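You operate a simulated robot arm through the tools that you are given. There is no shell and no other tool.

You are at the controls of a simulated robot arm. One attempt, no reset.

TASK
Wipe up the puddle, then return the well's ice bag to the carton.
Fine: use the yellow cloth and put it back; the open carton on the bench; shut the teal hood again. Where these are worked on the way, their far stop is far enough and under half their travel is too little: teal hood. What is to be rubbed or washed off counts as gone when no trace of it is left.
Where things are to end (x, y in the base frame): ice bag within 60 mm of [700, 360].

Only the result counts: the job must be done as asked and must still hold three seconds after the hand-in. Knocking over, shifting, dropping, spilling or breaking anything else fails it. Flat cloth is picked up by pressing the open fingertips on it (5 to 10 N) and closing them slowly along it; thin cloth reads only 2 to 8 mm in the jaws.

THE ROBOT
A 7-joint arm with a two-finger parallel gripper, fixed in place. Base frame: the origin is on the floor under the middle of its stand, x ahead of it, y to its left, z up; the work surface is at about z = 806. Lengths are in mm, angles in rad, forces in N, time in s.
With the tool pointing down near the work surface it reaches from about 420 to 920 mm from the base axis. Its first joint turns from -2.496 to 2.496 rad. Payload 3 kg.
The TCP is the grasp point between the finger pads, 30 mm short of the fingertips. In the tool frame z runs along the fingers and y along their closing line. The gripper opens to 94 mm. The fingers are 28 mm wide and 10 mm thick; the gripper's body (50 by 96 mm) begins 55 mm behind the TCP.
Orientation is that of the tool frame in the base frame, as a unit quaternion [x, y, z, w]. With the fingers straight down and closing along the base's y, the tool's x points along the base's -x, its y along +y and its z along -z.

THE INTERFACE
- The arm moves only by the tool nudge_tool. Its argument "targets" is a list of rows, each a list of 7 numbers: the shift along the base's x, y, z in units of 30 mm (1.0 is 30 mm), then the turn, a rotation vector about the base's x, y, z in units of 4 degrees (1.0 is 4 degrees), then the finger opening in mm, from 0 to 94. In form: [[x, y, z, ax, ay, az, jaw], ...]. A call has 1 to 20 rows; each row shifts and turns the commanded pose from where the row before left it. A call with a number of a shift or a turn outside -1 to 1 is refused whole. A row lasts 0.2 s, in which the tool goes at most 50 mm and 0.15 rad; a call with a longer step from one row to the next is refused whole, and so is a gripper value outside its range. A pose out of reach is approached as far as the arm can. The call stops where the force on the tool passes 60 N (or 10 N more than at its start, if that is more) or the arm is blocked; 0.2 s more then pass. Each finger travels about 72 mm/s and halts on what it meets, pressing with about 45 N; the grip force reading is that of the motor and also rises with nothing between the fingers. The clock runs only during rows and for 0.2 s after the last one: add rows that do not move to give the fingers time. It gives the time, the measured TCP pose, the force on the tool (base axes), the opening and the grip force at its end, in the units of the frame above (readings bear some noise), with the torque about the TCP (base axes, N m) and any sound that the robot's microphone picked up.
- Cameras (640 x 400 px; columns grow to the right, rows downward): "scene" is fixed at [405, 646, 1543.8]; the picture's right is [-0.55, -0.83, 0.00], its down [-0.80, 0.53, -0.29] and it looks along [0.24, -0.16, -0.96] (base axes); focal length 314 px, centre (320, 200). "wrist" rides on the gripper at [76, 14, -102] in the tool frame; the picture's right is [-0.18, 0.98, 0.00], its down [-0.75, -0.14, -0.64] and it looks along [-0.63, -0.12, 0.77] (tool axes); focal length 243 px, centre (320, 200). There is no depth. A picture from a camera that has moved, and an enlarged one, comes with that camera's place and axes in the base frame and with its lens. The place of the scene camera against the robot may be out by one fixed shift of up to 18 mm in any direction.
- camera(camera): a new picture of that camera. The clock stands still meanwhile.
- zoom(camera, box): a new picture of the part [left, top, right, bottom] of that camera's present view, enlarged. The clock stands still meanwhile.
- finish_job(): hands the job in; it is judged then, once.

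Places have to be worked out from the pictures, the camera data and where the tool is seen. Open the gripper and draw the arm clear of the work before you hand the job in, unless the task says otherwise.

The tools are called after "Request:" as name(argument=value, ...) on one line, values as JSON. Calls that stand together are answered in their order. nudge_tool: Moves the arm, as the interface text tells. Its arguments: {"type":"object","properties":{"targets":{"type":"array"}},"required":["targets"]} The other tools are called the same way: camera (camera) takes a picture; zoom (camera, box) takes an enlarged picture of a part of a camera's view; finish_job () hands the job in.

At the start:

```text
clock: 0.0
tcp_pos: [351.0, 590.1, 1126.6]
ee_rot: [-0.001, 1.0, 0.0, 0.001]
ft_force: [0.0, 0.0, 0.7]
torque: [-0.02, 0.02, -0.02]
gripper_width: 94.0
finger_force: 0.1
```

scene: 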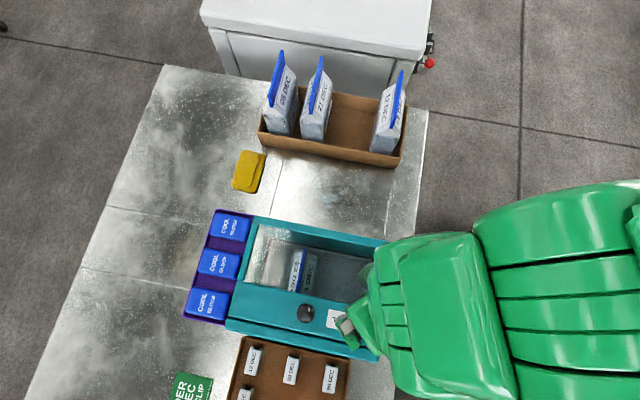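
wrist: 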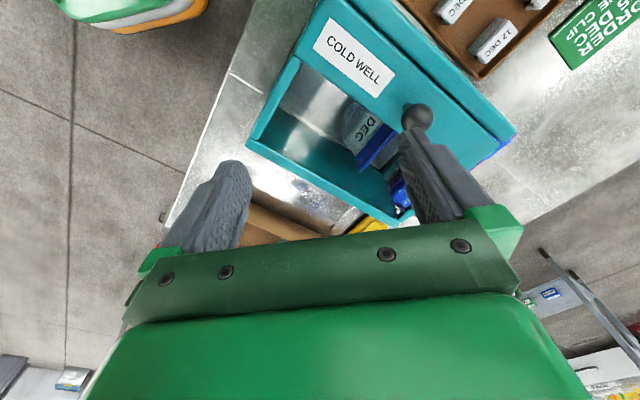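

I'll start by getting enlarged views of the scene to identify the puddle, the cloth, the hood and the carton.

Request:
zoom(camera="scene", box=[180, 180, 400, 320])

Request:
zoom(camera="scene", box=[200, 40, 440, 200])

Request:
zoom(camera="scene", box=[160, 260, 400, 400])

Request:
zoom(camera="wrist", box=[200, 0, 560, 240])

```text
2.86 times, centred on (290, 250) of scene
camera zoom: at [405.0, 646.0, 1543.8], right [-0.55, -0.83, 0.0], down [-0.8, 0.53, -0.29], along [0.24, -0.16, -0.96], focal length 898 px, centre (406, 57)
```

zoom: 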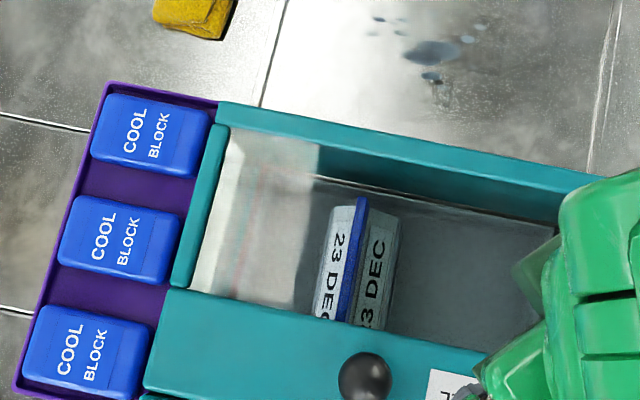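

```text
2.50 times, centred on (320, 120) of scene
camera zoom: at [405.0, 646.0, 1543.8], right [-0.55, -0.83, 0.0], down [-0.8, 0.53, -0.29], along [0.24, -0.16, -0.96], focal length 785 px, centre (320, 400)
```

zoom: 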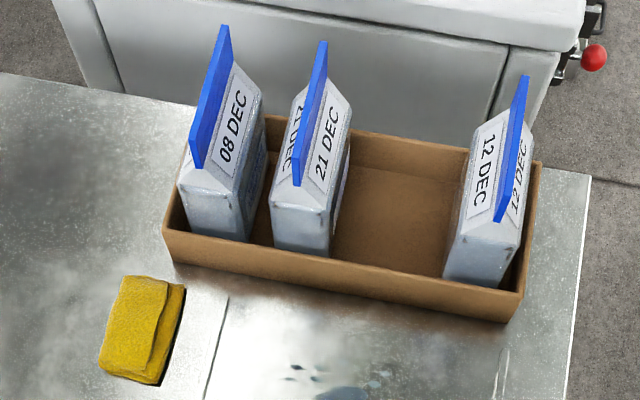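

```text
2.67 times, centred on (280, 330) of scene
camera zoom: at [405.0, 646.0, 1543.8], right [-0.55, -0.83, 0.0], down [-0.8, 0.53, -0.29], along [0.24, -0.16, -0.96], focal length 838 px, centre (427, -147)
```

zoom: 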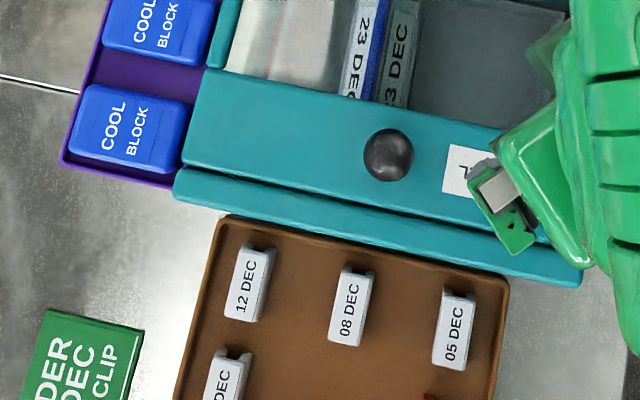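

```text
1.67 times, centred on (380, 120) of wrist
camera zoom: at [274.8, 604.4, 1229.1], right [0.18, 0.98, 0.0], down [0.75, -0.14, 0.64], along [0.63, -0.12, -0.77], focal length 404 px, centre (220, 333)
```

zoom: 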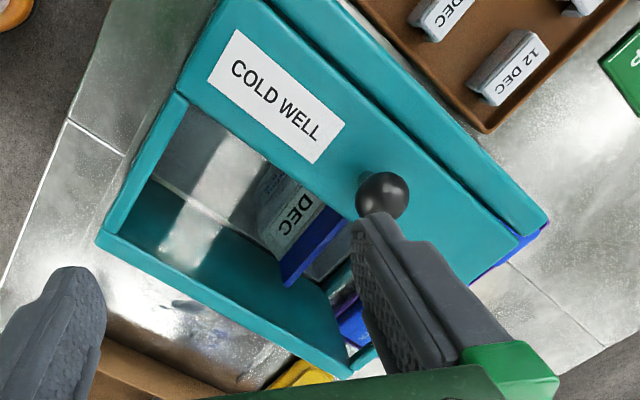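

The hood looks shut with a window panel and a black knob on top; the puddle is drops around (580, 500), and the cloth lies around (750, 630), far out. I'll lift and move the arm back to get clearer views of the hood and the whole bench.

Request:
nudge_tool(targets=[[0.2, -0.9, 0.6, 0, 0, 0, 94], [0.2, -0.9, 0.6, 0, 0, 0, 94], [0.2, -0.9, 0.6, 0, 0, 0, 94], [0.2, -0.9, 0.6, 0, 0, 0, 94], [0.0, -0.9, 0.2, 0, 0, 0, 94], [0.0, -0.9, 0.2, 0, 0, 0, 94]])

Request:
camera(camera="scene")

Request:
camera(camera="wrist")

```text
clock: 1.4
tcp_pos: [375.6, 427.6, 1211.0]
ee_rot: [0.0, 1.0, 0.0, 0.001]
ft_force: [0.1, -0.4, -0.3]
torque: [0.02, 0.01, 0.01]
gripper_width: 94.0
finger_force: 0.1
```

```text
taken
```

scene: 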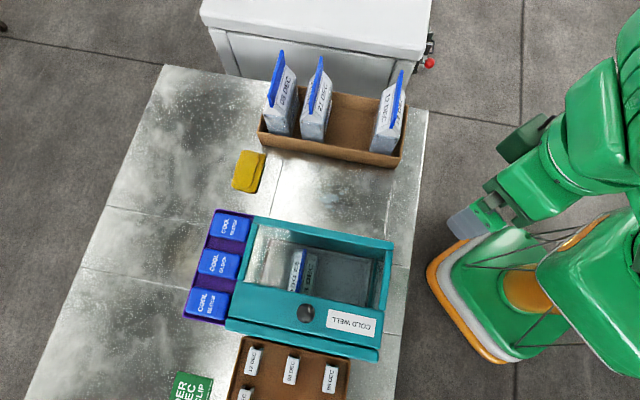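

```text
taken
camera wrist: at [298.5, 441.9, 1313.1], right [0.18, 0.98, 0.0], down [0.75, -0.14, 0.64], along [0.63, -0.12, -0.77], focal length 243 px, centre (320, 200)
```

wrist: 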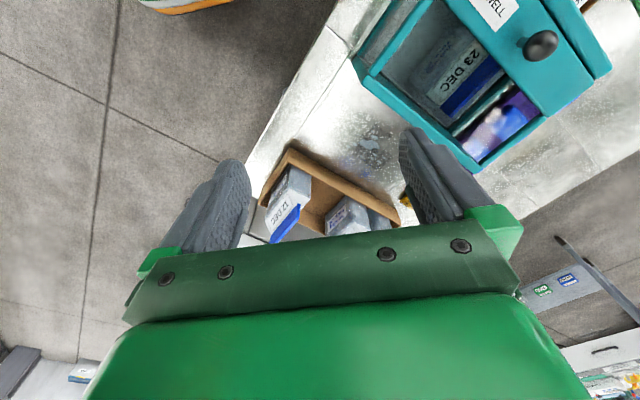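

Request:
zoom(camera="scene", box=[170, 200, 410, 370])

Request:
zoom(camera="scene", box=[220, 140, 420, 240])

Request:
zoom(camera="wrist", box=[240, 0, 640, 250])

Request:
zoom(camera="scene", box=[160, 320, 380, 400])

```text
2.35 times, centred on (290, 285) of scene
camera zoom: at [405.0, 646.0, 1543.8], right [-0.55, -0.83, 0.0], down [-0.8, 0.53, -0.29], along [0.24, -0.16, -0.96], focal length 739 px, centre (391, 0)
```

zoom: 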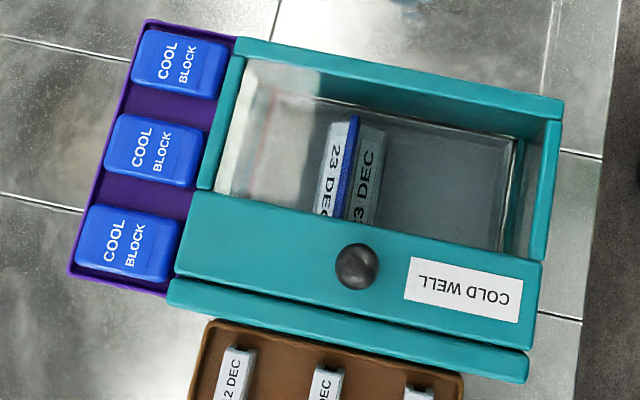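

```text
3.20 times, centred on (320, 190) of scene
camera zoom: at [405.0, 646.0, 1543.8], right [-0.55, -0.83, 0.0], down [-0.8, 0.53, -0.29], along [0.24, -0.16, -0.96], focal length 1005 px, centre (320, 232)
```

zoom: 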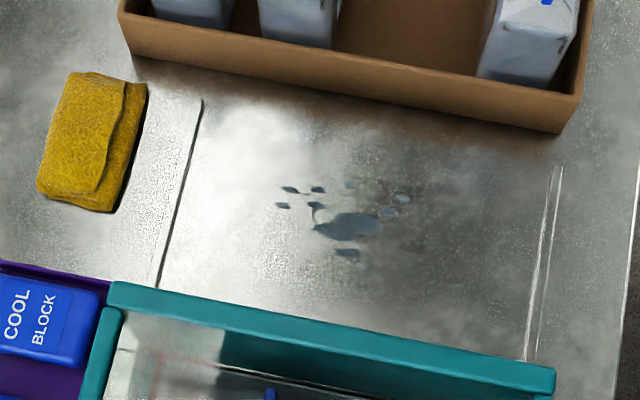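

```text
1.60 times, centred on (440, 125) of wrist
camera zoom: at [298.5, 441.9, 1313.1], right [0.18, 0.98, 0.0], down [0.75, -0.14, 0.64], along [0.63, -0.12, -0.77], focal length 388 px, centre (128, 320)
```

zoom: 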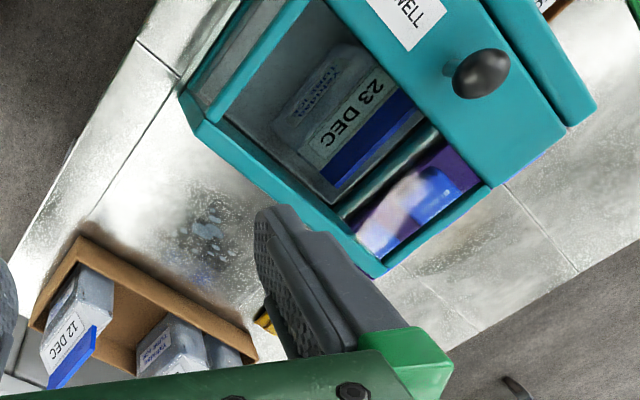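

```text
2.91 times, centred on (270, 360) of scene
camera zoom: at [405.0, 646.0, 1543.8], right [-0.55, -0.83, 0.0], down [-0.8, 0.53, -0.29], along [0.24, -0.16, -0.96], focal length 914 px, centre (466, -266)
```

zoom: 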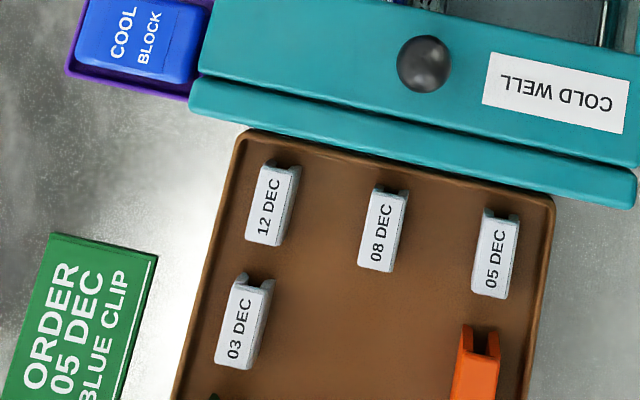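

The signs and date tags aren't part of my task (the green "ORDER" board is just a printed note in the scene), so I ignore them. Triangulating the knob from the two wrist views gives about (386, 684, 983). Next I move over toward the cloth and turn the wrist toward its azimuth to see the cloth and puddle better.

Request:
nudge_tool(targets=[[0.5, 0.14, -0.3, 0, 0, 1, 94], [0.5, 0.14, -0.3, 0, 0, 1, 94], [0.5, 0.14, -0.3, 0, 0, 1, 94], [0.5, 0.14, -0.3, 0, 0, 1, 94], [0.5, 0.14, -0.3, 0, 0, 1, 94], [0.5, 0.14, -0.3, 0, 0, 1, 94], [0.5, 0.14, -0.3, 0, 0, 1, 94], [0.5, 0.14, -0.3, 0, 0, 1, 94], [0.5, 0.14, -0.3, 0, 0, 1, 94], [0.5, 0.14, -0.3, 0, 0, 1, 94]])

Request:
camera(camera="wrist")

Request:
camera(camera="scene")

```text
clock: 3.6
tcp_pos: [526.1, 470.7, 1122.2]
ee_rot: [-0.343, 0.939, 0.0, 0.001]
ft_force: [-0.4, 0.2, 0.1]
torque: [-0.04, 0.02, 0.0]
gripper_width: 94.0
finger_force: 0.0
```

```text
taken
camera wrist: at [457.8, 431.9, 1223.3], right [-0.49, 0.87, 0.0], down [0.67, 0.38, 0.64], along [0.56, 0.32, -0.77], focal length 243 px, centre (320, 200)
```

wrist: 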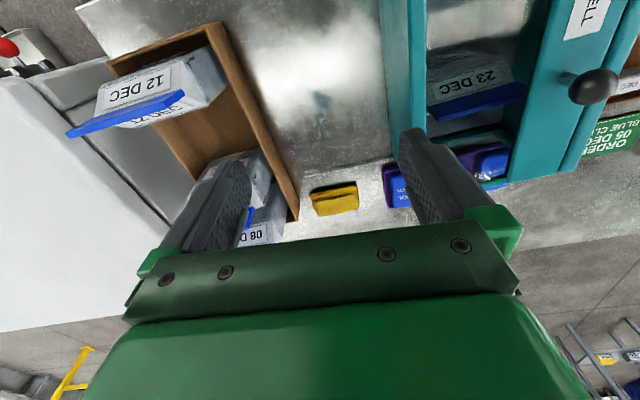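

```text
taken
```

scene: 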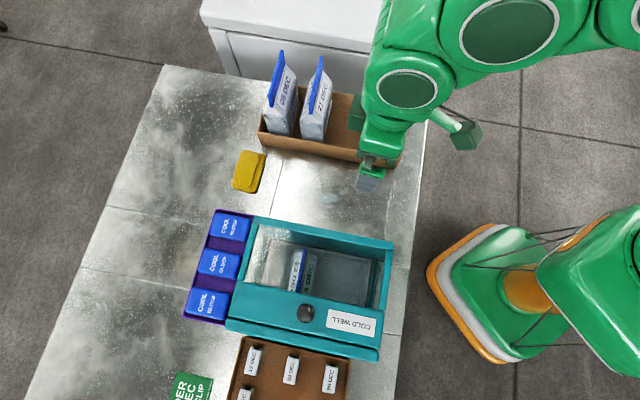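

The wrist view puts the cloth at about (738, 629) and the puddle near (571, 501). I zoom to see the cloth, the hood and its edges in detail.

Request:
zoom(camera="wrist", box=[240, 150, 420, 250])

Request:
zoom(camera="wrist", box=[360, 0, 640, 200])

Request:
zoom(camera="wrist", box=[60, 0, 360, 250])

```text
3.56 times, centred on (330, 200) of wrist
camera zoom: at [457.8, 431.9, 1223.3], right [-0.49, 0.87, 0.0], down [0.67, 0.38, 0.64], along [0.56, 0.32, -0.77], focal length 863 px, centre (284, 200)
```

zoom: 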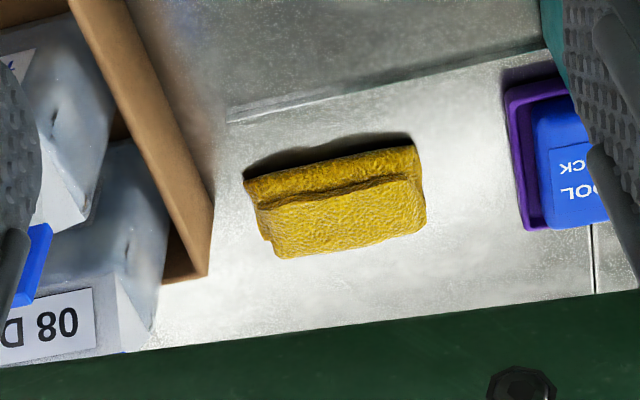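

```text
2.00 times, centred on (500, 100) of wrist
camera zoom: at [457.8, 431.9, 1223.3], right [-0.49, 0.87, 0.0], down [0.67, 0.38, 0.64], along [0.56, 0.32, -0.77], focal length 485 px, centre (-40, 400)
```

zoom: 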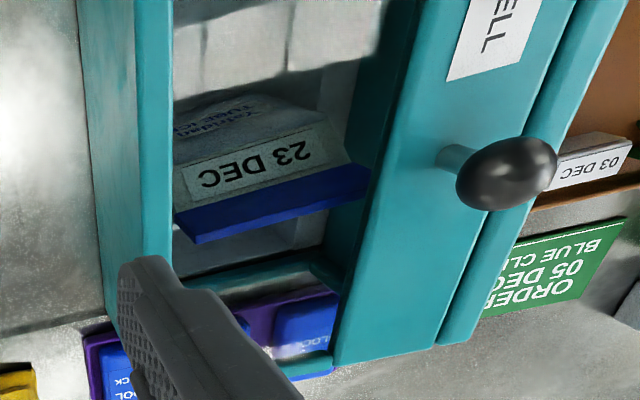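

```text
1.60 times, centred on (210, 125) of wrist
camera zoom: at [457.8, 431.9, 1223.3], right [-0.49, 0.87, 0.0], down [0.67, 0.38, 0.64], along [0.56, 0.32, -0.77], focal length 388 px, centre (496, 320)
```

zoom: 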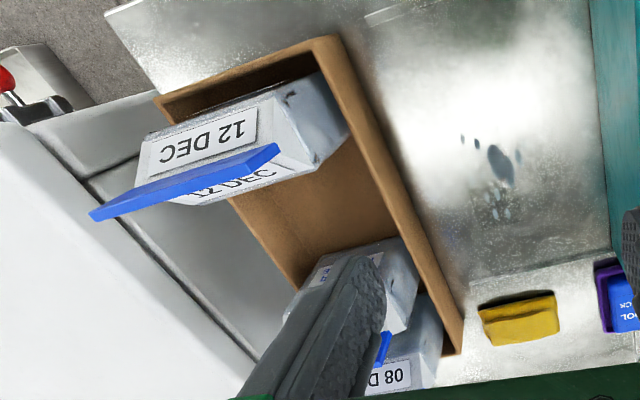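

The cloth is a folded pad about 101×64 mm, its long axis along (0.70, −0.71), centred near (740, 632), about 970 mm from the base axis. I'll tilt the tool outward by 28° for reach and hover short of it first.

Request:
nudge_tool(targets=[[0.58, 0.43, -0.4, 0.45, -0.536, 0, 94], [0.58, 0.43, -0.4, 0.45, -0.536, 0, 94], [0.58, 0.43, -0.4, 0.45, -0.536, 0, 94], [0.58, 0.43, -0.4, 0.45, -0.536, 0, 94], [0.58, 0.43, -0.4, 0.45, -0.536, 0, 94], [0.58, 0.43, -0.4, 0.45, -0.536, 0, 94], [0.58, 0.43, -0.4, 0.45, -0.536, 0, 94], [0.58, 0.43, -0.4, 0.45, -0.536, 0, 94], [0.58, 0.43, -0.4, 0.45, -0.536, 0, 94], [0.58, 0.43, -0.4, 0.45, -0.536, 0, 94]])

Request:
camera(camera="wrist")

Request:
camera(camera="scene")

```text
clock: 5.8
tcp_pos: [700.2, 600.8, 1000.8]
ee_rot: [-0.332, 0.912, 0.083, 0.227]
ft_force: [0.1, -0.5, -0.2]
torque: [0.04, 0.0, 0.02]
gripper_width: 94.1
finger_force: 0.0
```

```text
taken
camera wrist: at [602.7, 536.1, 1055.6], right [-0.51, 0.86, 0.09], down [0.37, 0.13, 0.92], along [0.78, 0.5, -0.38], focal length 243 px, centre (320, 200)
```

wrist: 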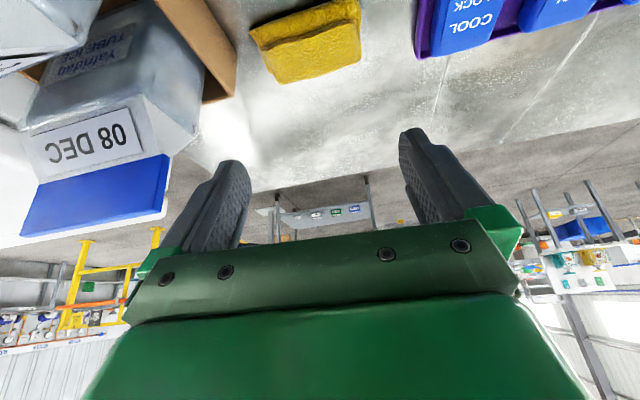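

```text
taken
```

scene: 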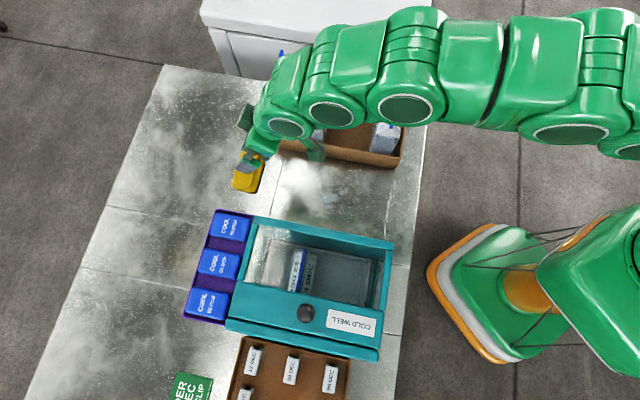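

The arm holds this tilted pose fine, and the cloth's centre triangulates to about (738, 628, top ≈ 820). I lower to a hover just above it, jaws at 64 mm.

Request:
nudge_tool(targets=[[0.2, 0.14, -0.6, 0, 0, 0, 64], [0.2, 0.14, -0.6, 0, 0, 0, 64], [0.2, 0.14, -0.6, 0, 0, 0, 64], [0.2, 0.14, -0.6, 0, 0, 0, 64], [0.2, 0.14, -0.6, 0, 0, 0, 64], [0.1, 0.07, -0.6, 0, 0, 0, 64], [0, 0, 0, 0, 0, 0, 64]])

Request:
camera(camera="wrist")

Request:
zoom(camera="scene", box=[200, 100, 340, 200])

```text
clock: 7.4
tcp_pos: [731.7, 622.2, 892.9]
ee_rot: [-0.332, 0.912, 0.083, 0.227]
ft_force: [-0.5, -0.1, -0.2]
torque: [0.0, -0.03, -0.01]
gripper_width: 63.8
finger_force: 0.1
```

```text
taken
camera wrist: at [634.3, 558.5, 947.2], right [-0.51, 0.86, 0.09], down [0.37, 0.13, 0.92], along [0.78, 0.5, -0.38], focal length 243 px, centre (320, 200)
```

wrist: 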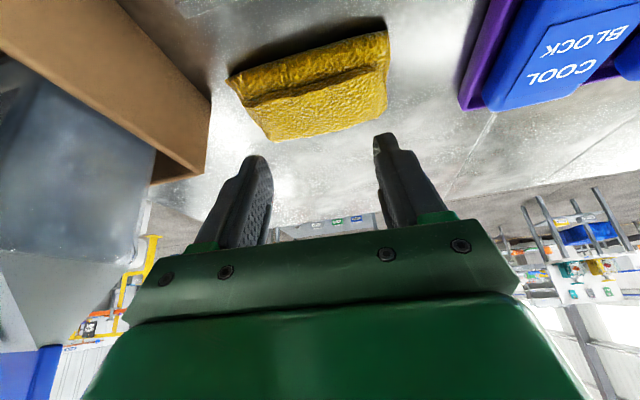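

```text
4.00 times, centred on (270, 150) of scene
camera zoom: at [405.0, 646.0, 1543.8], right [-0.55, -0.83, 0.0], down [-0.8, 0.53, -0.29], along [0.24, -0.16, -0.96], focal length 1257 px, centre (520, 400)
```

zoom: 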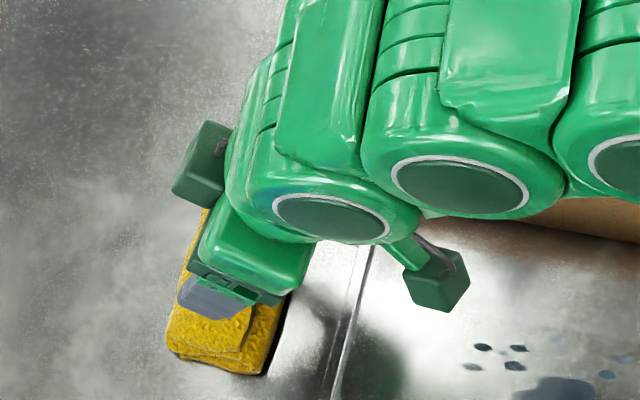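

The TCP sits over the cloth's middle at (732, 622). I lower further toward contact in small steps, watching the vertical force.

Request:
nudge_tool(targets=[[0.02, 0.02, -0.25, 0, 0, 0, 64], [0.02, 0.02, -0.25, 0, 0, 0, 64], [0.02, 0.02, -0.25, 0, 0, 0, 64], [0, 0, -0.2, 0, 0, 0, 64]])

Request:
nudge_tool(targets=[[0, 0, -0.1, 0, 0, 0, 64], [0, 0, -0.1, 0, 0, 0, 64]])

```text
clock: 8.4
tcp_pos: [732.2, 623.4, 865.1]
ee_rot: [-0.333, 0.912, 0.082, 0.227]
ft_force: [0.0, -0.2, -0.4]
torque: [0.0, -0.02, 0.03]
gripper_width: 64.2
finger_force: 0.1
```

```text
clock: 9.0
tcp_pos: [733.9, 624.0, 859.6]
ee_rot: [-0.333, 0.911, 0.084, 0.227]
ft_force: [-2.2, -1.6, 9.3]
torque: [-0.05, 0.06, 0.04]
gripper_width: 63.9
finger_force: 0.1
```

Contact at about 9 N, within the pressing range. Now I close the fingers slowly along the cloth while keeping the pressure.

Request:
nudge_tool(targets=[[0, 0, 0, 0, 0, 0, 61], [0, 0, 0, 0, 0, 0, 58], [0, 0, 0, 0, 0, 0, 55], [0, 0, 0, 0, 0, 0, 52], [0, 0, 0, 0, 0, 0, 49], [0, 0, 0, 0, 0, 0, 46], [0, 0, 0, 0, 0, 0, 43], [0, 0, 0, 0, 0, 0, 40]])

```text
clock: 10.8
tcp_pos: [733.9, 623.9, 859.9]
ee_rot: [-0.332, 0.912, 0.083, 0.228]
ft_force: [3.4, 0.8, 23.4]
torque: [0.04, -0.12, 0.03]
gripper_width: 49.9
finger_force: 8.9
```

The fingers meet resistance at 50 mm and vertical force rose to 23 N. I look at it before going on.

Request:
camera(camera="wrist")

Request:
zoom(camera="wrist", box=[200, 50, 440, 200])

Request:
zoom(camera="scene", box=[200, 100, 340, 200])

```text
taken
camera wrist: at [636.1, 560.7, 913.7], right [-0.51, 0.86, 0.09], down [0.37, 0.13, 0.92], along [0.78, 0.5, -0.38], focal length 243 px, centre (320, 200)
```

wrist: 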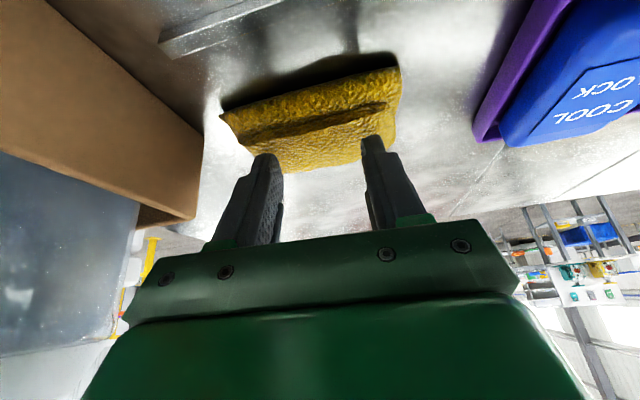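

```text
2.67 times, centred on (320, 125) of wrist
camera zoom: at [636.1, 560.7, 913.7], right [-0.51, 0.86, 0.09], down [0.37, 0.13, 0.92], along [0.78, 0.5, -0.38], focal length 647 px, centre (320, 400)
```

zoom: 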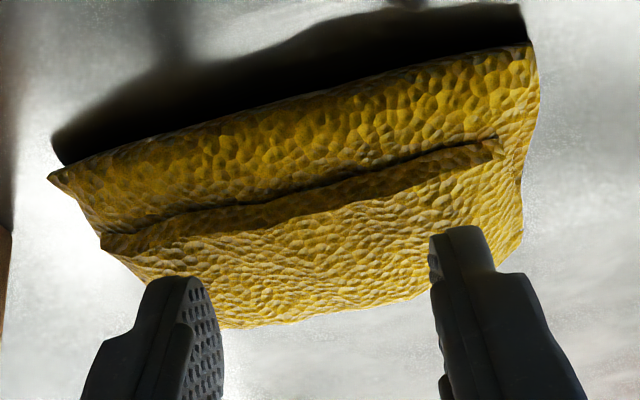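

```text
4.00 times, centred on (270, 150) of scene
camera zoom: at [405.0, 646.0, 1543.8], right [-0.55, -0.83, 0.0], down [-0.8, 0.53, -0.29], along [0.24, -0.16, -0.96], focal length 1257 px, centre (520, 400)
```

zoom: 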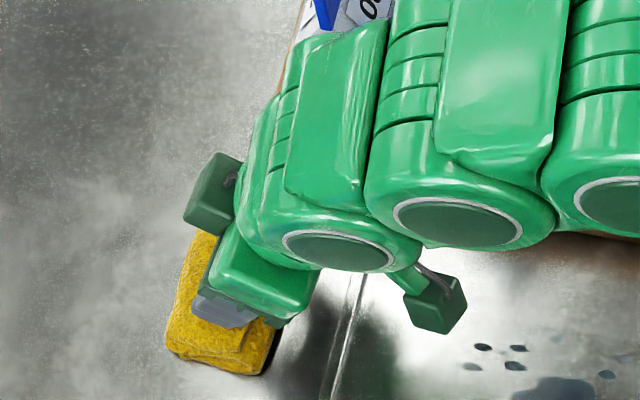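

The cloth is bunching little and pressing has grown too firm, so I ease up about 2 mm and keep closing slowly.

Request:
nudge_tool(targets=[[0, 0, 0.06, 0, 0, 0, 40], [0, 0, 0, 0, 0, 0, 38]])

Request:
nudge_tool(targets=[[0, 0, 0, 0, 0, 0, 36], [0, 0, 0, 0, 0, 0, 34], [0, 0, 0, 0, 0, 0, 32], [0, 0, 0, 0, 0, 0, 30]])

```text
clock: 11.4
tcp_pos: [732.7, 623.7, 859.9]
ee_rot: [-0.331, 0.912, 0.082, 0.226]
ft_force: [-1.2, -0.6, 13.1]
torque: [0.0, -0.02, 0.02]
gripper_width: 43.8
finger_force: 4.8
```

```text
clock: 12.4
tcp_pos: [733.6, 624.2, 860.6]
ee_rot: [-0.331, 0.912, 0.082, 0.227]
ft_force: [0.3, 0.1, 4.2]
torque: [-0.04, -0.05, -0.02]
gripper_width: 32.1
finger_force: 1.7
```

The force dropped to about 4 N as the fingers closed; I press back slightly to about 8 N and continue closing.

Request:
nudge_tool(targets=[[0, 0, -0.04, 0, 0, 0, 30], [0, 0, 0, 0, 0, 0, 28], [0, 0, 0, 0, 0, 0, 26], [0, 0, 0, 0, 0, 0, 24], [0, 0, 0, 0, 0, 0, 22], [0, 0, 0, 0, 0, 0, 20]])

Request:
zoom(camera="wrist", box=[200, 50, 440, 200])

```text
clock: 13.8
tcp_pos: [733.7, 624.4, 859.4]
ee_rot: [-0.332, 0.912, 0.082, 0.228]
ft_force: [1.6, 0.3, 13.4]
torque: [0.0, -0.08, -0.02]
gripper_width: 25.1
finger_force: 4.5
```

```text
2.67 times, centred on (320, 125) of wrist
camera zoom: at [636.1, 560.8, 914.0], right [-0.51, 0.86, 0.09], down [0.37, 0.13, 0.92], along [0.78, 0.5, -0.38], focal length 647 px, centre (320, 400)
```

zoom: 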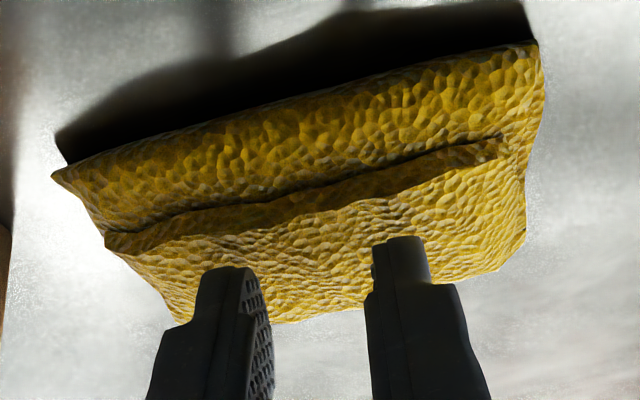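

The fingers slide inward along the cloth's surface; I continue the slow closing to the end to see whether the pinch holds at a few millimetres.

Request:
nudge_tool(targets=[[0, 0, 0.02, 0, 0, 0, 19], [0, 0, 0, 0, 0, 0, 17], [0, 0, 0, 0, 0, 0, 15], [0, 0, 0, 0, 0, 0, 13], [0, 0, 0, 0, 0, 0, 11], [0, 0, 0, 0, 0, 0, 9], [0, 0, 0, 0, 0, 0, 7], [0, 0, 0, 0, 0, 0, 5]])

Request:
nudge_tool(targets=[[0, 0, 0, 0, 0, 0, 3], [0, 0, 0, 0, 0, 0, 1], [0, 0, 0, 0, 0, 0, 0], [0, 0, 0, 0, 0, 0, 0], [0, 0, 0, 0, 0, 0, 0]])

Request:
zoom(camera="wrist", box=[200, 50, 440, 200])

```text
clock: 15.6
tcp_pos: [733.6, 624.1, 860.3]
ee_rot: [-0.332, 0.912, 0.083, 0.227]
ft_force: [0.5, -0.2, 8.6]
torque: [-0.05, 0.0, -0.03]
gripper_width: 8.7
finger_force: 3.6
```

```text
clock: 16.8
tcp_pos: [733.5, 624.8, 860.5]
ee_rot: [-0.332, 0.912, 0.083, 0.227]
ft_force: [-0.8, -0.1, 6.5]
torque: [-0.02, -0.04, -0.02]
gripper_width: 0.1
finger_force: 32.7
```

```text
2.67 times, centred on (320, 125) of wrist
camera zoom: at [636.2, 560.8, 914.3], right [-0.51, 0.86, 0.09], down [0.37, 0.13, 0.92], along [0.78, 0.5, -0.38], focal length 647 px, centre (320, 400)
```

zoom: 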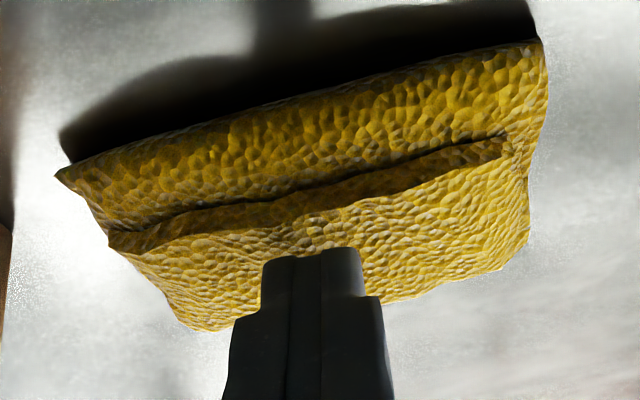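

The jaws closed fully with nothing between them, so this is a firm folded pad, not thin cloth; it must be gripped across its 64 mm width with the tool near vertical, which is out of reach there. I'll press on it with two fingertips and drag it about 80 mm toward the base first, starting with lifting and re-opening.

Request:
nudge_tool(targets=[[0, 0, 0.4, 0, 0, 0, 10], [0, 0, 0, 0, 0, 0, 40], [0, 0, 0, 0, 0, 0, 40], [0.0, 0.0, -0.4, 0, 0, 0, 40], [0, 0, -0.05, 0, 0, 0, 40]])

Request:
nudge_tool(targets=[[0, 0, -0.04, 0, 0, 0, 40]])

```text
clock: 18.0
tcp_pos: [732.7, 623.9, 858.9]
ee_rot: [-0.331, 0.912, 0.083, 0.229]
ft_force: [-3.1, -0.2, 12.8]
torque: [-0.02, 0.11, 0.0]
gripper_width: 39.9
finger_force: 0.1
```

```text
clock: 18.4
tcp_pos: [734.2, 625.6, 858.6]
ee_rot: [-0.332, 0.911, 0.082, 0.229]
ft_force: [-5.9, -0.7, 27.3]
torque: [0.02, 0.14, 0.05]
gripper_width: 39.9
finger_force: 0.0
```

Pressing at about 20–27 N with two tips. I try a short 20 mm drag along the pad's short axis toward the base and check whether it follows.

Request:
nudge_tool(targets=[[-0.08, -0.08, 0.01, 0, 0, 0, 40], [-0.12, -0.12, 0, 0, 0, 0, 40], [-0.12, -0.12, 0, 0, 0, 0, 40], [-0.12, -0.12, 0, 0, 0, 0, 40]])

Request:
zoom(camera="scene", box=[200, 100, 340, 200])

Request:
camera(camera="wrist")

```text
clock: 19.4
tcp_pos: [721.1, 610.3, 859.9]
ee_rot: [-0.332, 0.911, 0.083, 0.229]
ft_force: [8.7, 9.1, 36.2]
torque: [0.37, -0.34, 0.04]
gripper_width: 40.1
finger_force: 0.1
```

```text
4.00 times, centred on (270, 150) of scene
camera zoom: at [405.0, 646.0, 1543.8], right [-0.55, -0.83, 0.0], down [-0.8, 0.53, -0.29], along [0.24, -0.16, -0.96], focal length 1257 px, centre (520, 400)
```

zoom: 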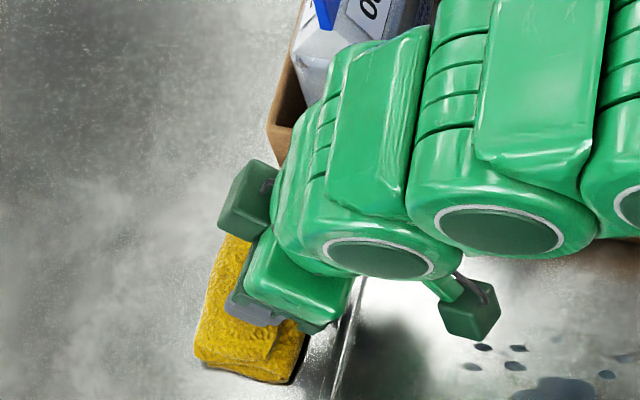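

```text
taken
camera wrist: at [623.0, 547.7, 913.4], right [-0.51, 0.86, 0.09], down [0.37, 0.12, 0.92], along [0.78, 0.5, -0.38], focal length 243 px, centre (320, 200)
```

wrist: 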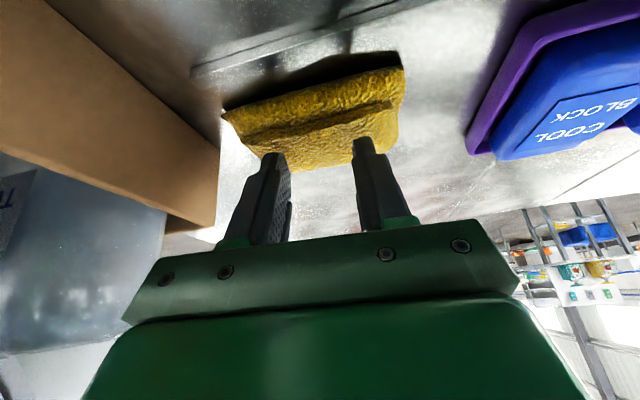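

The pad follows the fingers. I continue the drag by about 64 mm, with slightly less pressure.

Request:
nudge_tool(targets=[[-0.15, -0.15, 0.03, 0, 0, 0, 40], [-0.15, -0.15, 0, 0, 0, 0, 40], [-0.15, -0.15, 0, 0, 0, 0, 40], [-0.15, -0.15, 0, 0, 0, 0, 40], [-0.15, -0.15, 0, 0, 0, 0, 40]])

Request:
nudge_tool(targets=[[-0.15, -0.15, 0, 0, 0, 0, 40], [-0.15, -0.15, 0, 0, 0, 0, 40], [-0.15, -0.15, 0, 0, 0, 0, 40], [-0.15, -0.15, 0, 0, 0, 0, 40], [-0.15, -0.15, 0, 0, 0, 0, 40]])

Request:
zoom(camera="scene", box=[200, 100, 340, 200])

Request:
camera(camera="wrist")

```text
clock: 20.6
tcp_pos: [699.2, 587.2, 860.3]
ee_rot: [-0.332, 0.911, 0.084, 0.229]
ft_force: [13.6, 11.7, 45.1]
torque: [1.1, 0.01, -0.36]
gripper_width: 41.3
finger_force: 1.2
```

```text
clock: 21.8
tcp_pos: [676.1, 565.9, 855.4]
ee_rot: [-0.332, 0.912, 0.082, 0.226]
ft_force: [0.0, 0.5, -0.6]
torque: [0.0, 0.03, 0.0]
gripper_width: 40.0
finger_force: 0.1
```

```text
4.00 times, centred on (270, 150) of scene
camera zoom: at [405.0, 646.0, 1543.8], right [-0.55, -0.83, 0.0], down [-0.8, 0.53, -0.29], along [0.24, -0.16, -0.96], focal length 1257 px, centre (520, 400)
```

zoom: 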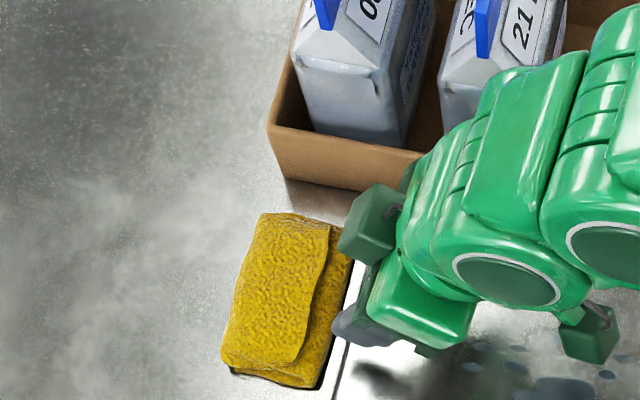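

```text
taken
camera wrist: at [578.0, 501.9, 911.4], right [-0.51, 0.86, 0.09], down [0.37, 0.13, 0.92], along [0.78, 0.5, -0.38], focal length 243 px, centre (320, 200)
```

wrist: 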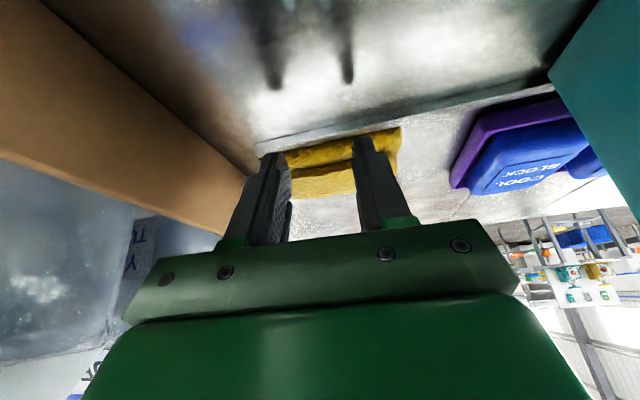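

The pad moved about 36 mm and then stopped against what looks like a raised strip on the bench, and the fingers slid off. I back off upward and turn vertical to look at the strip and the pad's new place.

Request:
nudge_tool(targets=[[-0.2, -0.2, 0.7, -0.5, 0.6, 0, 60], [-0.3, -0.3, 0.7, -0.5, 0.6, 0, 94], [-0.4, -0.4, 0.7, -0.5, 0.6, 0, 94], [-0.4, -0.4, 0.7, -0.5, 0.6, 0, 94], [-0.4, -0.4, 0.7, -0.5, 0.6, 0, 94], [-0.4, -0.4, 0.7, -0.5, 0.6, 0, 94], [-0.4, -0.4, 0.7, -0.5, 0.6, 0, 94], [-0.3, -0.3, 0.6, -0.5, 0.6, 0, 94], [-0.3, -0.3, 0.6, -0.5, 0.56, 0, 94]])

Request:
camera(camera="wrist")

Request:
zoom(camera="wrist", box=[220, 20, 460, 200])

Request:
zoom(camera="scene", box=[200, 100, 420, 240])

```text
clock: 23.8
tcp_pos: [582.8, 473.0, 1041.3]
ee_rot: [-0.342, 0.94, -0.001, -0.001]
ft_force: [0.4, -1.1, -0.2]
torque: [0.05, -0.01, -0.01]
gripper_width: 94.3
finger_force: 0.0
```

```text
taken
camera wrist: at [515.0, 435.1, 1143.4], right [-0.49, 0.87, 0.0], down [0.67, 0.38, 0.64], along [0.56, 0.31, -0.77], focal length 243 px, centre (320, 200)
```

wrist: 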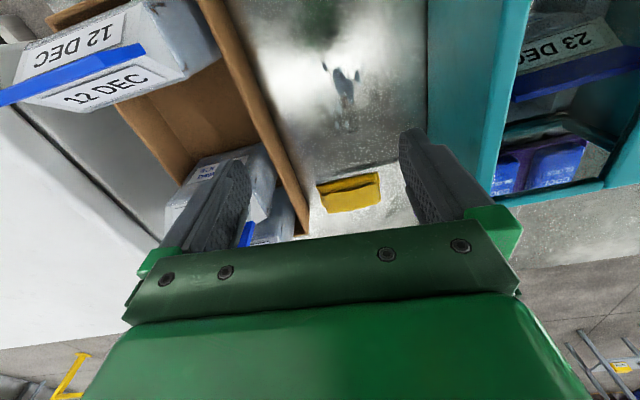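

```text
2.22 times, centred on (340, 110) of wrist
camera zoom: at [515.0, 435.1, 1143.4], right [-0.49, 0.87, 0.0], down [0.67, 0.38, 0.64], along [0.56, 0.31, -0.77], focal length 539 px, centre (276, 400)
```

zoom: 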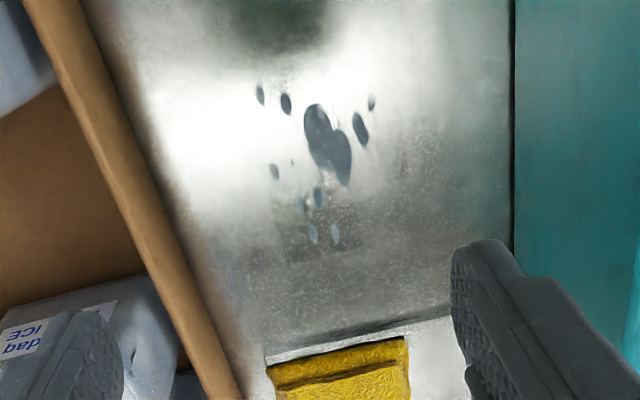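

```text
2.86 times, centred on (310, 170) of scene
camera zoom: at [405.0, 646.0, 1543.8], right [-0.55, -0.83, 0.0], down [-0.8, 0.53, -0.29], along [0.24, -0.16, -0.96], focal length 898 px, centre (349, 286)
```

zoom: 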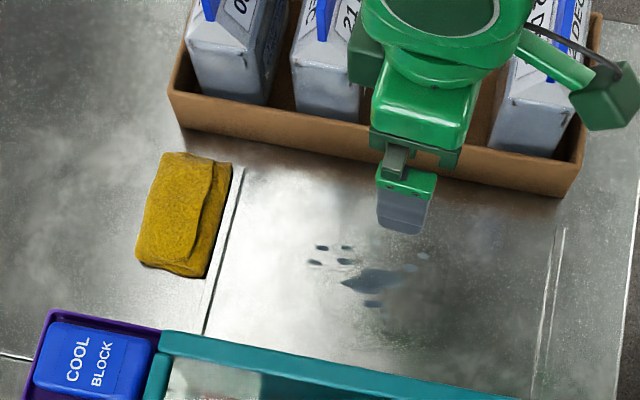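

The pad's centre is now about (713, 606) with its near long edge against the raised strip, roughly 936 mm out. I rotate the gripper to yaw −45° so that the jaws close across the pad's short side, staying high while moving nearer.

Request:
nudge_tool(targets=[[0.128, 0.145, 0, 0, 0, -1, 94], [0.128, 0.145, 0, 0, 0, -1, 94], [0.128, 0.145, 0, 0, 0, -1, 94], [0.128, 0.145, 0, 0, 0, -1, 94], [0.128, 0.145, 0, 0, 0, -1, 94], [0.128, 0.145, 0, 0, 0, -1, 94], [0.128, 0.145, 0, 0, 0, -1, 94], [0.128, 0.145, 0, 0, 0, -1, 94], [0.128, 0.145, 0, 0, 0, -1, 94], [0.128, 0.145, 0, 0, 0, -1, 94], [0.128, 0.145, 0, 0, 0, -1, 94], [0.128, 0.145, 0, 0, 0, -1, 94], [0.128, 0.145, 0, 0, 0, -1, 94], [0.128, 0.145, 0, 0, 0, -1, 94], [0.128, 0.145, 0, 0, 0, -1, 94], [0.128, 0.145, 0, 0, 0, -1, 94], [0.128, 0.145, 0, 0, 0, -1, 94], [0.128, 0.145, 0, 0, 0, -1, 94], [0.128, 0.145, 0, 0, 0, -1, 94], [0.128, 0.145, 0, 0, 0, -1, 94]])

Request:
camera(camera="scene")

Request:
camera(camera="wrist")

```text
clock: 28.0
tcp_pos: [658.4, 558.2, 1039.7]
ee_rot: [0.343, 0.939, 0.0, -0.001]
ft_force: [0.1, -1.1, -0.2]
torque: [0.02, 0.02, -0.01]
gripper_width: 94.1
finger_force: 0.1
```

```text
taken
```

scene: 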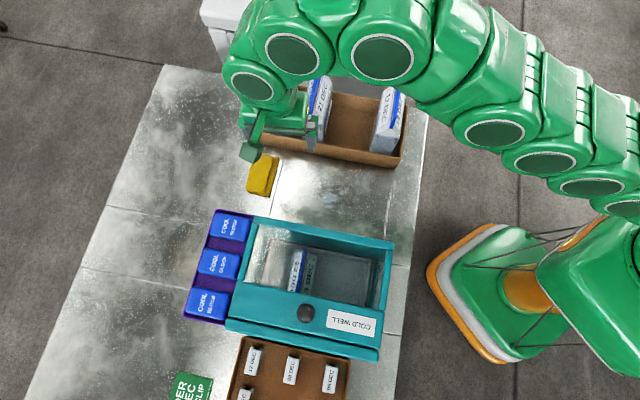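

```text
taken
camera wrist: at [610.0, 618.5, 1143.1], right [0.77, 0.63, 0.0], down [0.49, -0.59, 0.64], along [0.41, -0.5, -0.77], focal length 243 px, centre (320, 200)
```

wrist: 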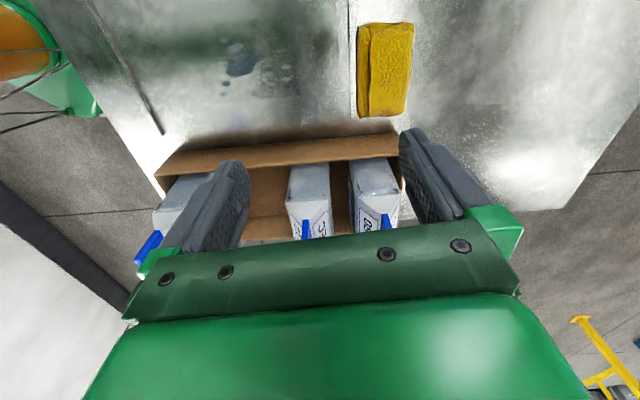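

The camera now looks across toward the carton, with the pad in view. I zoom to refine the pad's place, the strip and the clearance to the bags.

Request:
zoom(camera="wrist", box=[200, 0, 480, 170])

Request:
zoom(camera="scene", box=[200, 60, 380, 200])

```text
2.29 times, centred on (340, 85) of wrist
camera zoom: at [610.0, 618.5, 1143.1], right [0.77, 0.63, 0.0], down [0.49, -0.59, 0.64], along [0.41, -0.5, -0.77], focal length 555 px, centre (274, 463)
```

zoom: 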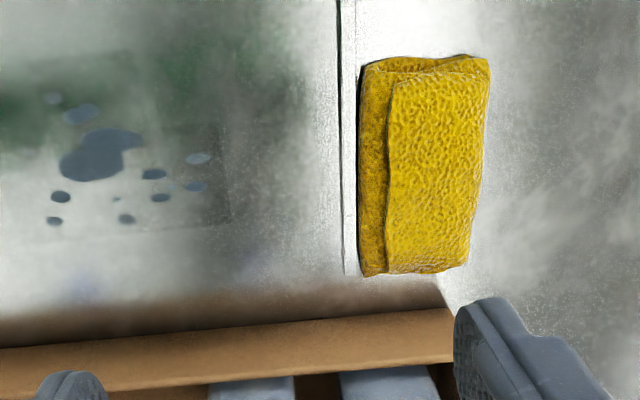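

```text
2.86 times, centred on (290, 130) of scene
camera zoom: at [405.0, 646.0, 1543.8], right [-0.55, -0.83, 0.0], down [-0.8, 0.53, -0.29], along [0.24, -0.16, -0.96], focal length 898 px, centre (406, 400)
```

zoom: 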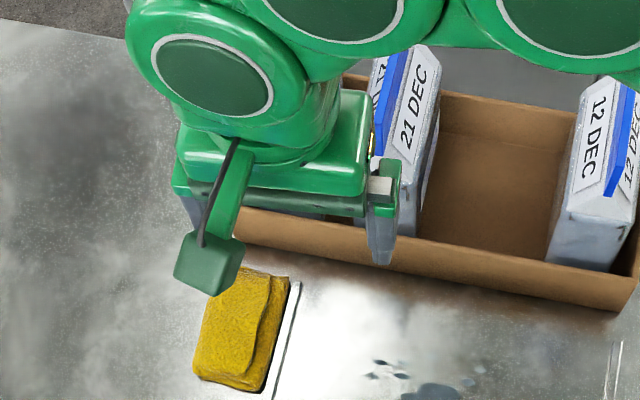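

The pad spans about (716, 608) centre, ~60 mm across, and the puddle spots spread over x 545–630, y 458–540. I lower with a slight 6° outward tilt over the pad and see how far the arm reaches.

Request:
nudge_tool(targets=[[0.2, 0.16, -0.667, 0.15, -0.15, -0.18, 94], [0.2, 0.16, -0.667, 0.15, -0.15, -0.18, 94], [0.2, 0.16, -0.667, 0.15, -0.15, -0.18, 94], [0.2, 0.16, -0.667, 0.15, -0.15, -0.18, 94], [0.2, 0.16, -0.667, 0.15, -0.15, -0.18, 94], [0.2, 0.16, -0.667, 0.15, -0.15, -0.18, 94], [0.2, 0.16, -0.4, 0.15, -0.15, -0.18, 94], [0.1, 0.1, 0, 0, 0, 0, 94], [0.1, 0.1, 0, 0, 0, 0, 94], [0, 0, 0, 0, 0, 0, 94]])

Request:
camera(camera="wrist")

Request:
zoom(camera="scene", box=[200, 60, 380, 200])

```text
clock: 30.2
tcp_pos: [707.2, 597.4, 908.8]
ee_rot: [0.383, 0.922, 0.047, 0.021]
ft_force: [0.2, -0.5, -0.5]
torque: [-0.01, -0.02, -0.02]
gripper_width: 93.8
finger_force: 0.2
```

```text
taken
camera wrist: at [655.4, 654.8, 1011.4], right [0.82, 0.56, 0.1], down [0.38, -0.68, 0.63], along [0.42, -0.48, -0.77], focal length 243 px, centre (320, 200)
```

wrist: 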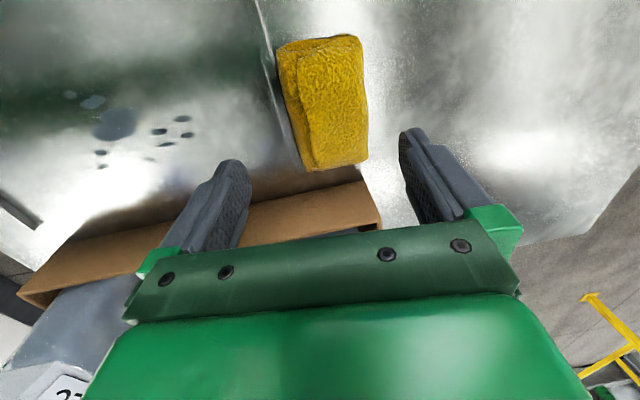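

```text
2.86 times, centred on (290, 130) of scene
camera zoom: at [405.0, 646.0, 1543.8], right [-0.55, -0.83, 0.0], down [-0.8, 0.53, -0.29], along [0.24, -0.16, -0.96], focal length 898 px, centre (406, 400)
```

zoom: 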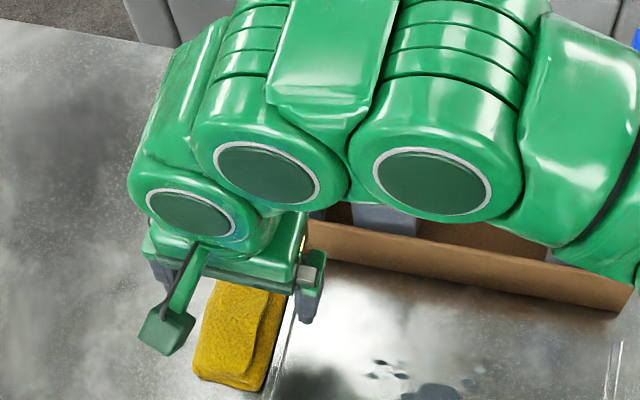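

The pose was reached exactly at 926 mm radius. I shift ~13 mm further over the pad's centre line and lower to just above bench level with the jaws straddling it.

Request:
nudge_tool(targets=[[0.08, 0.22, -0.2, 0, 0, 0, 94], [0.08, 0.21, -0.3, 0, 0, 0, 94], [0, 0, -0.4, 0, 0, 0, 94], [0, 0, -0.2, 0, 0, 0, 94], [0, 0, 0, 0, 0, 0, 94]])

Request:
camera(camera="wrist")

Request:
zoom(camera="wrist", box=[180, 20, 480, 220])

```text
clock: 31.4
tcp_pos: [704.3, 605.9, 875.7]
ee_rot: [0.381, 0.923, 0.048, 0.022]
ft_force: [-0.3, 1.0, -0.1]
torque: [-0.04, 0.01, -0.02]
gripper_width: 93.9
finger_force: 0.0
out of reach, approached as far as the arm can: row 1, 2
```

```text
taken
camera wrist: at [653.9, 662.8, 977.8], right [0.82, 0.56, 0.1], down [0.38, -0.68, 0.63], along [0.42, -0.48, -0.77], focal length 243 px, centre (320, 200)
```

wrist: 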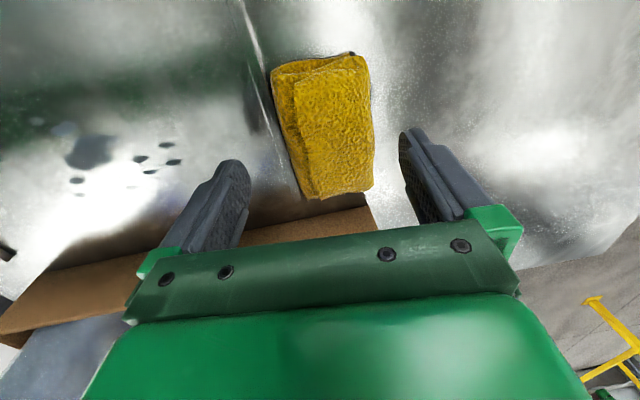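

```text
2.00 times, centred on (330, 120) of wrist
camera zoom: at [653.9, 662.8, 977.8], right [0.82, 0.56, 0.1], down [0.38, -0.68, 0.63], along [0.42, -0.48, -0.77], focal length 485 px, centre (300, 360)
```

zoom: 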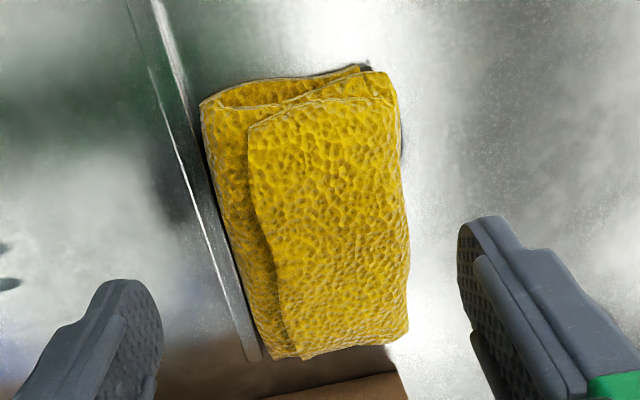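

At 929 mm radius the arm was at its limit at that height; the jaws should just straddle the pad (outer clearance ~4 mm). I try to go 5 mm further out while lowering a bit, then check the view.

Request:
nudge_tool(targets=[[0, 0, -0.2, 0, 0, 0, 94], [0, 0, -0.2, 0, 0, 0, 94], [0.08, 0.08, -0.1, 0, 0, 0, 94], [0.06, 0.06, 0, 0, 0, 0, 94]])

Request:
camera(camera="wrist")

Request:
zoom(camera="wrist", box=[180, 20, 480, 220])

Request:
zoom(camera="scene", box=[200, 110, 340, 210])

```text
clock: 32.4
tcp_pos: [707.6, 608.6, 860.4]
ee_rot: [0.383, 0.922, 0.045, 0.022]
ft_force: [-0.2, -0.4, -0.2]
torque: [0.02, -0.03, -0.02]
gripper_width: 93.9
finger_force: 0.1
```

```text
taken
camera wrist: at [657.1, 665.4, 963.1], right [0.82, 0.56, 0.1], down [0.38, -0.68, 0.63], along [0.42, -0.48, -0.77], focal length 243 px, centre (320, 200)
```

wrist: 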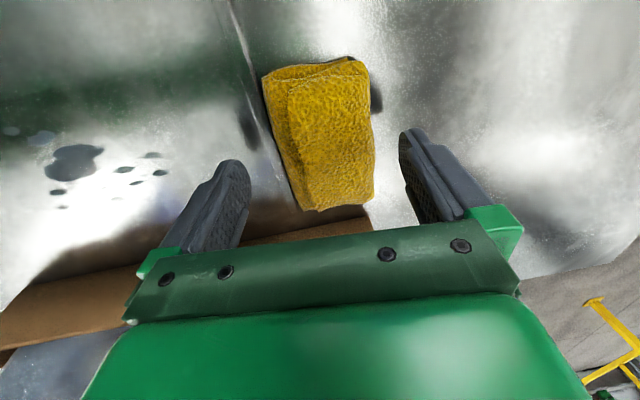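

```text
2.00 times, centred on (330, 120) of wrist
camera zoom: at [657.1, 665.4, 963.1], right [0.82, 0.56, 0.1], down [0.38, -0.68, 0.63], along [0.42, -0.48, -0.77], focal length 485 px, centre (300, 360)
```

zoom: 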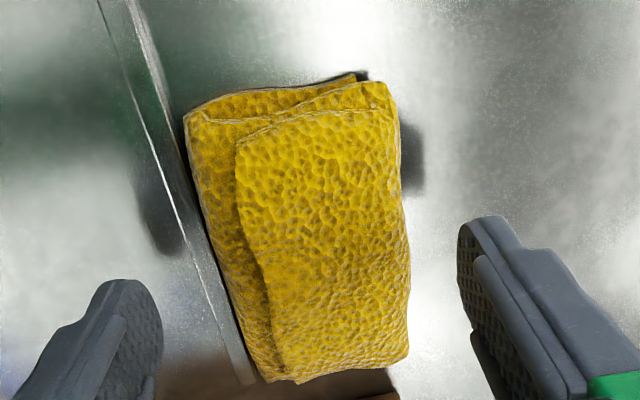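

```text
4.00 times, centred on (270, 160) of scene
camera zoom: at [405.0, 646.0, 1543.8], right [-0.55, -0.83, 0.0], down [-0.8, 0.53, -0.29], along [0.24, -0.16, -0.96], focal length 1257 px, centre (520, 360)
```

zoom: 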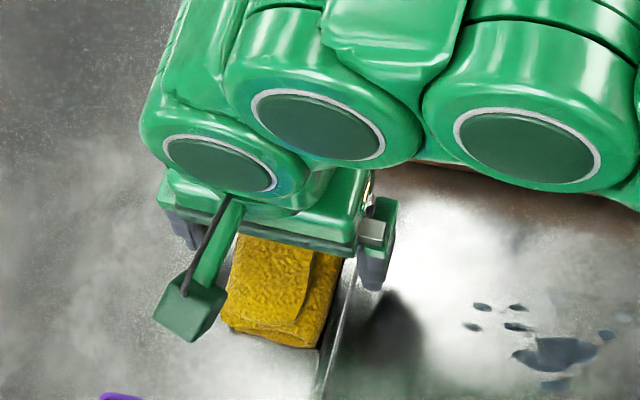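

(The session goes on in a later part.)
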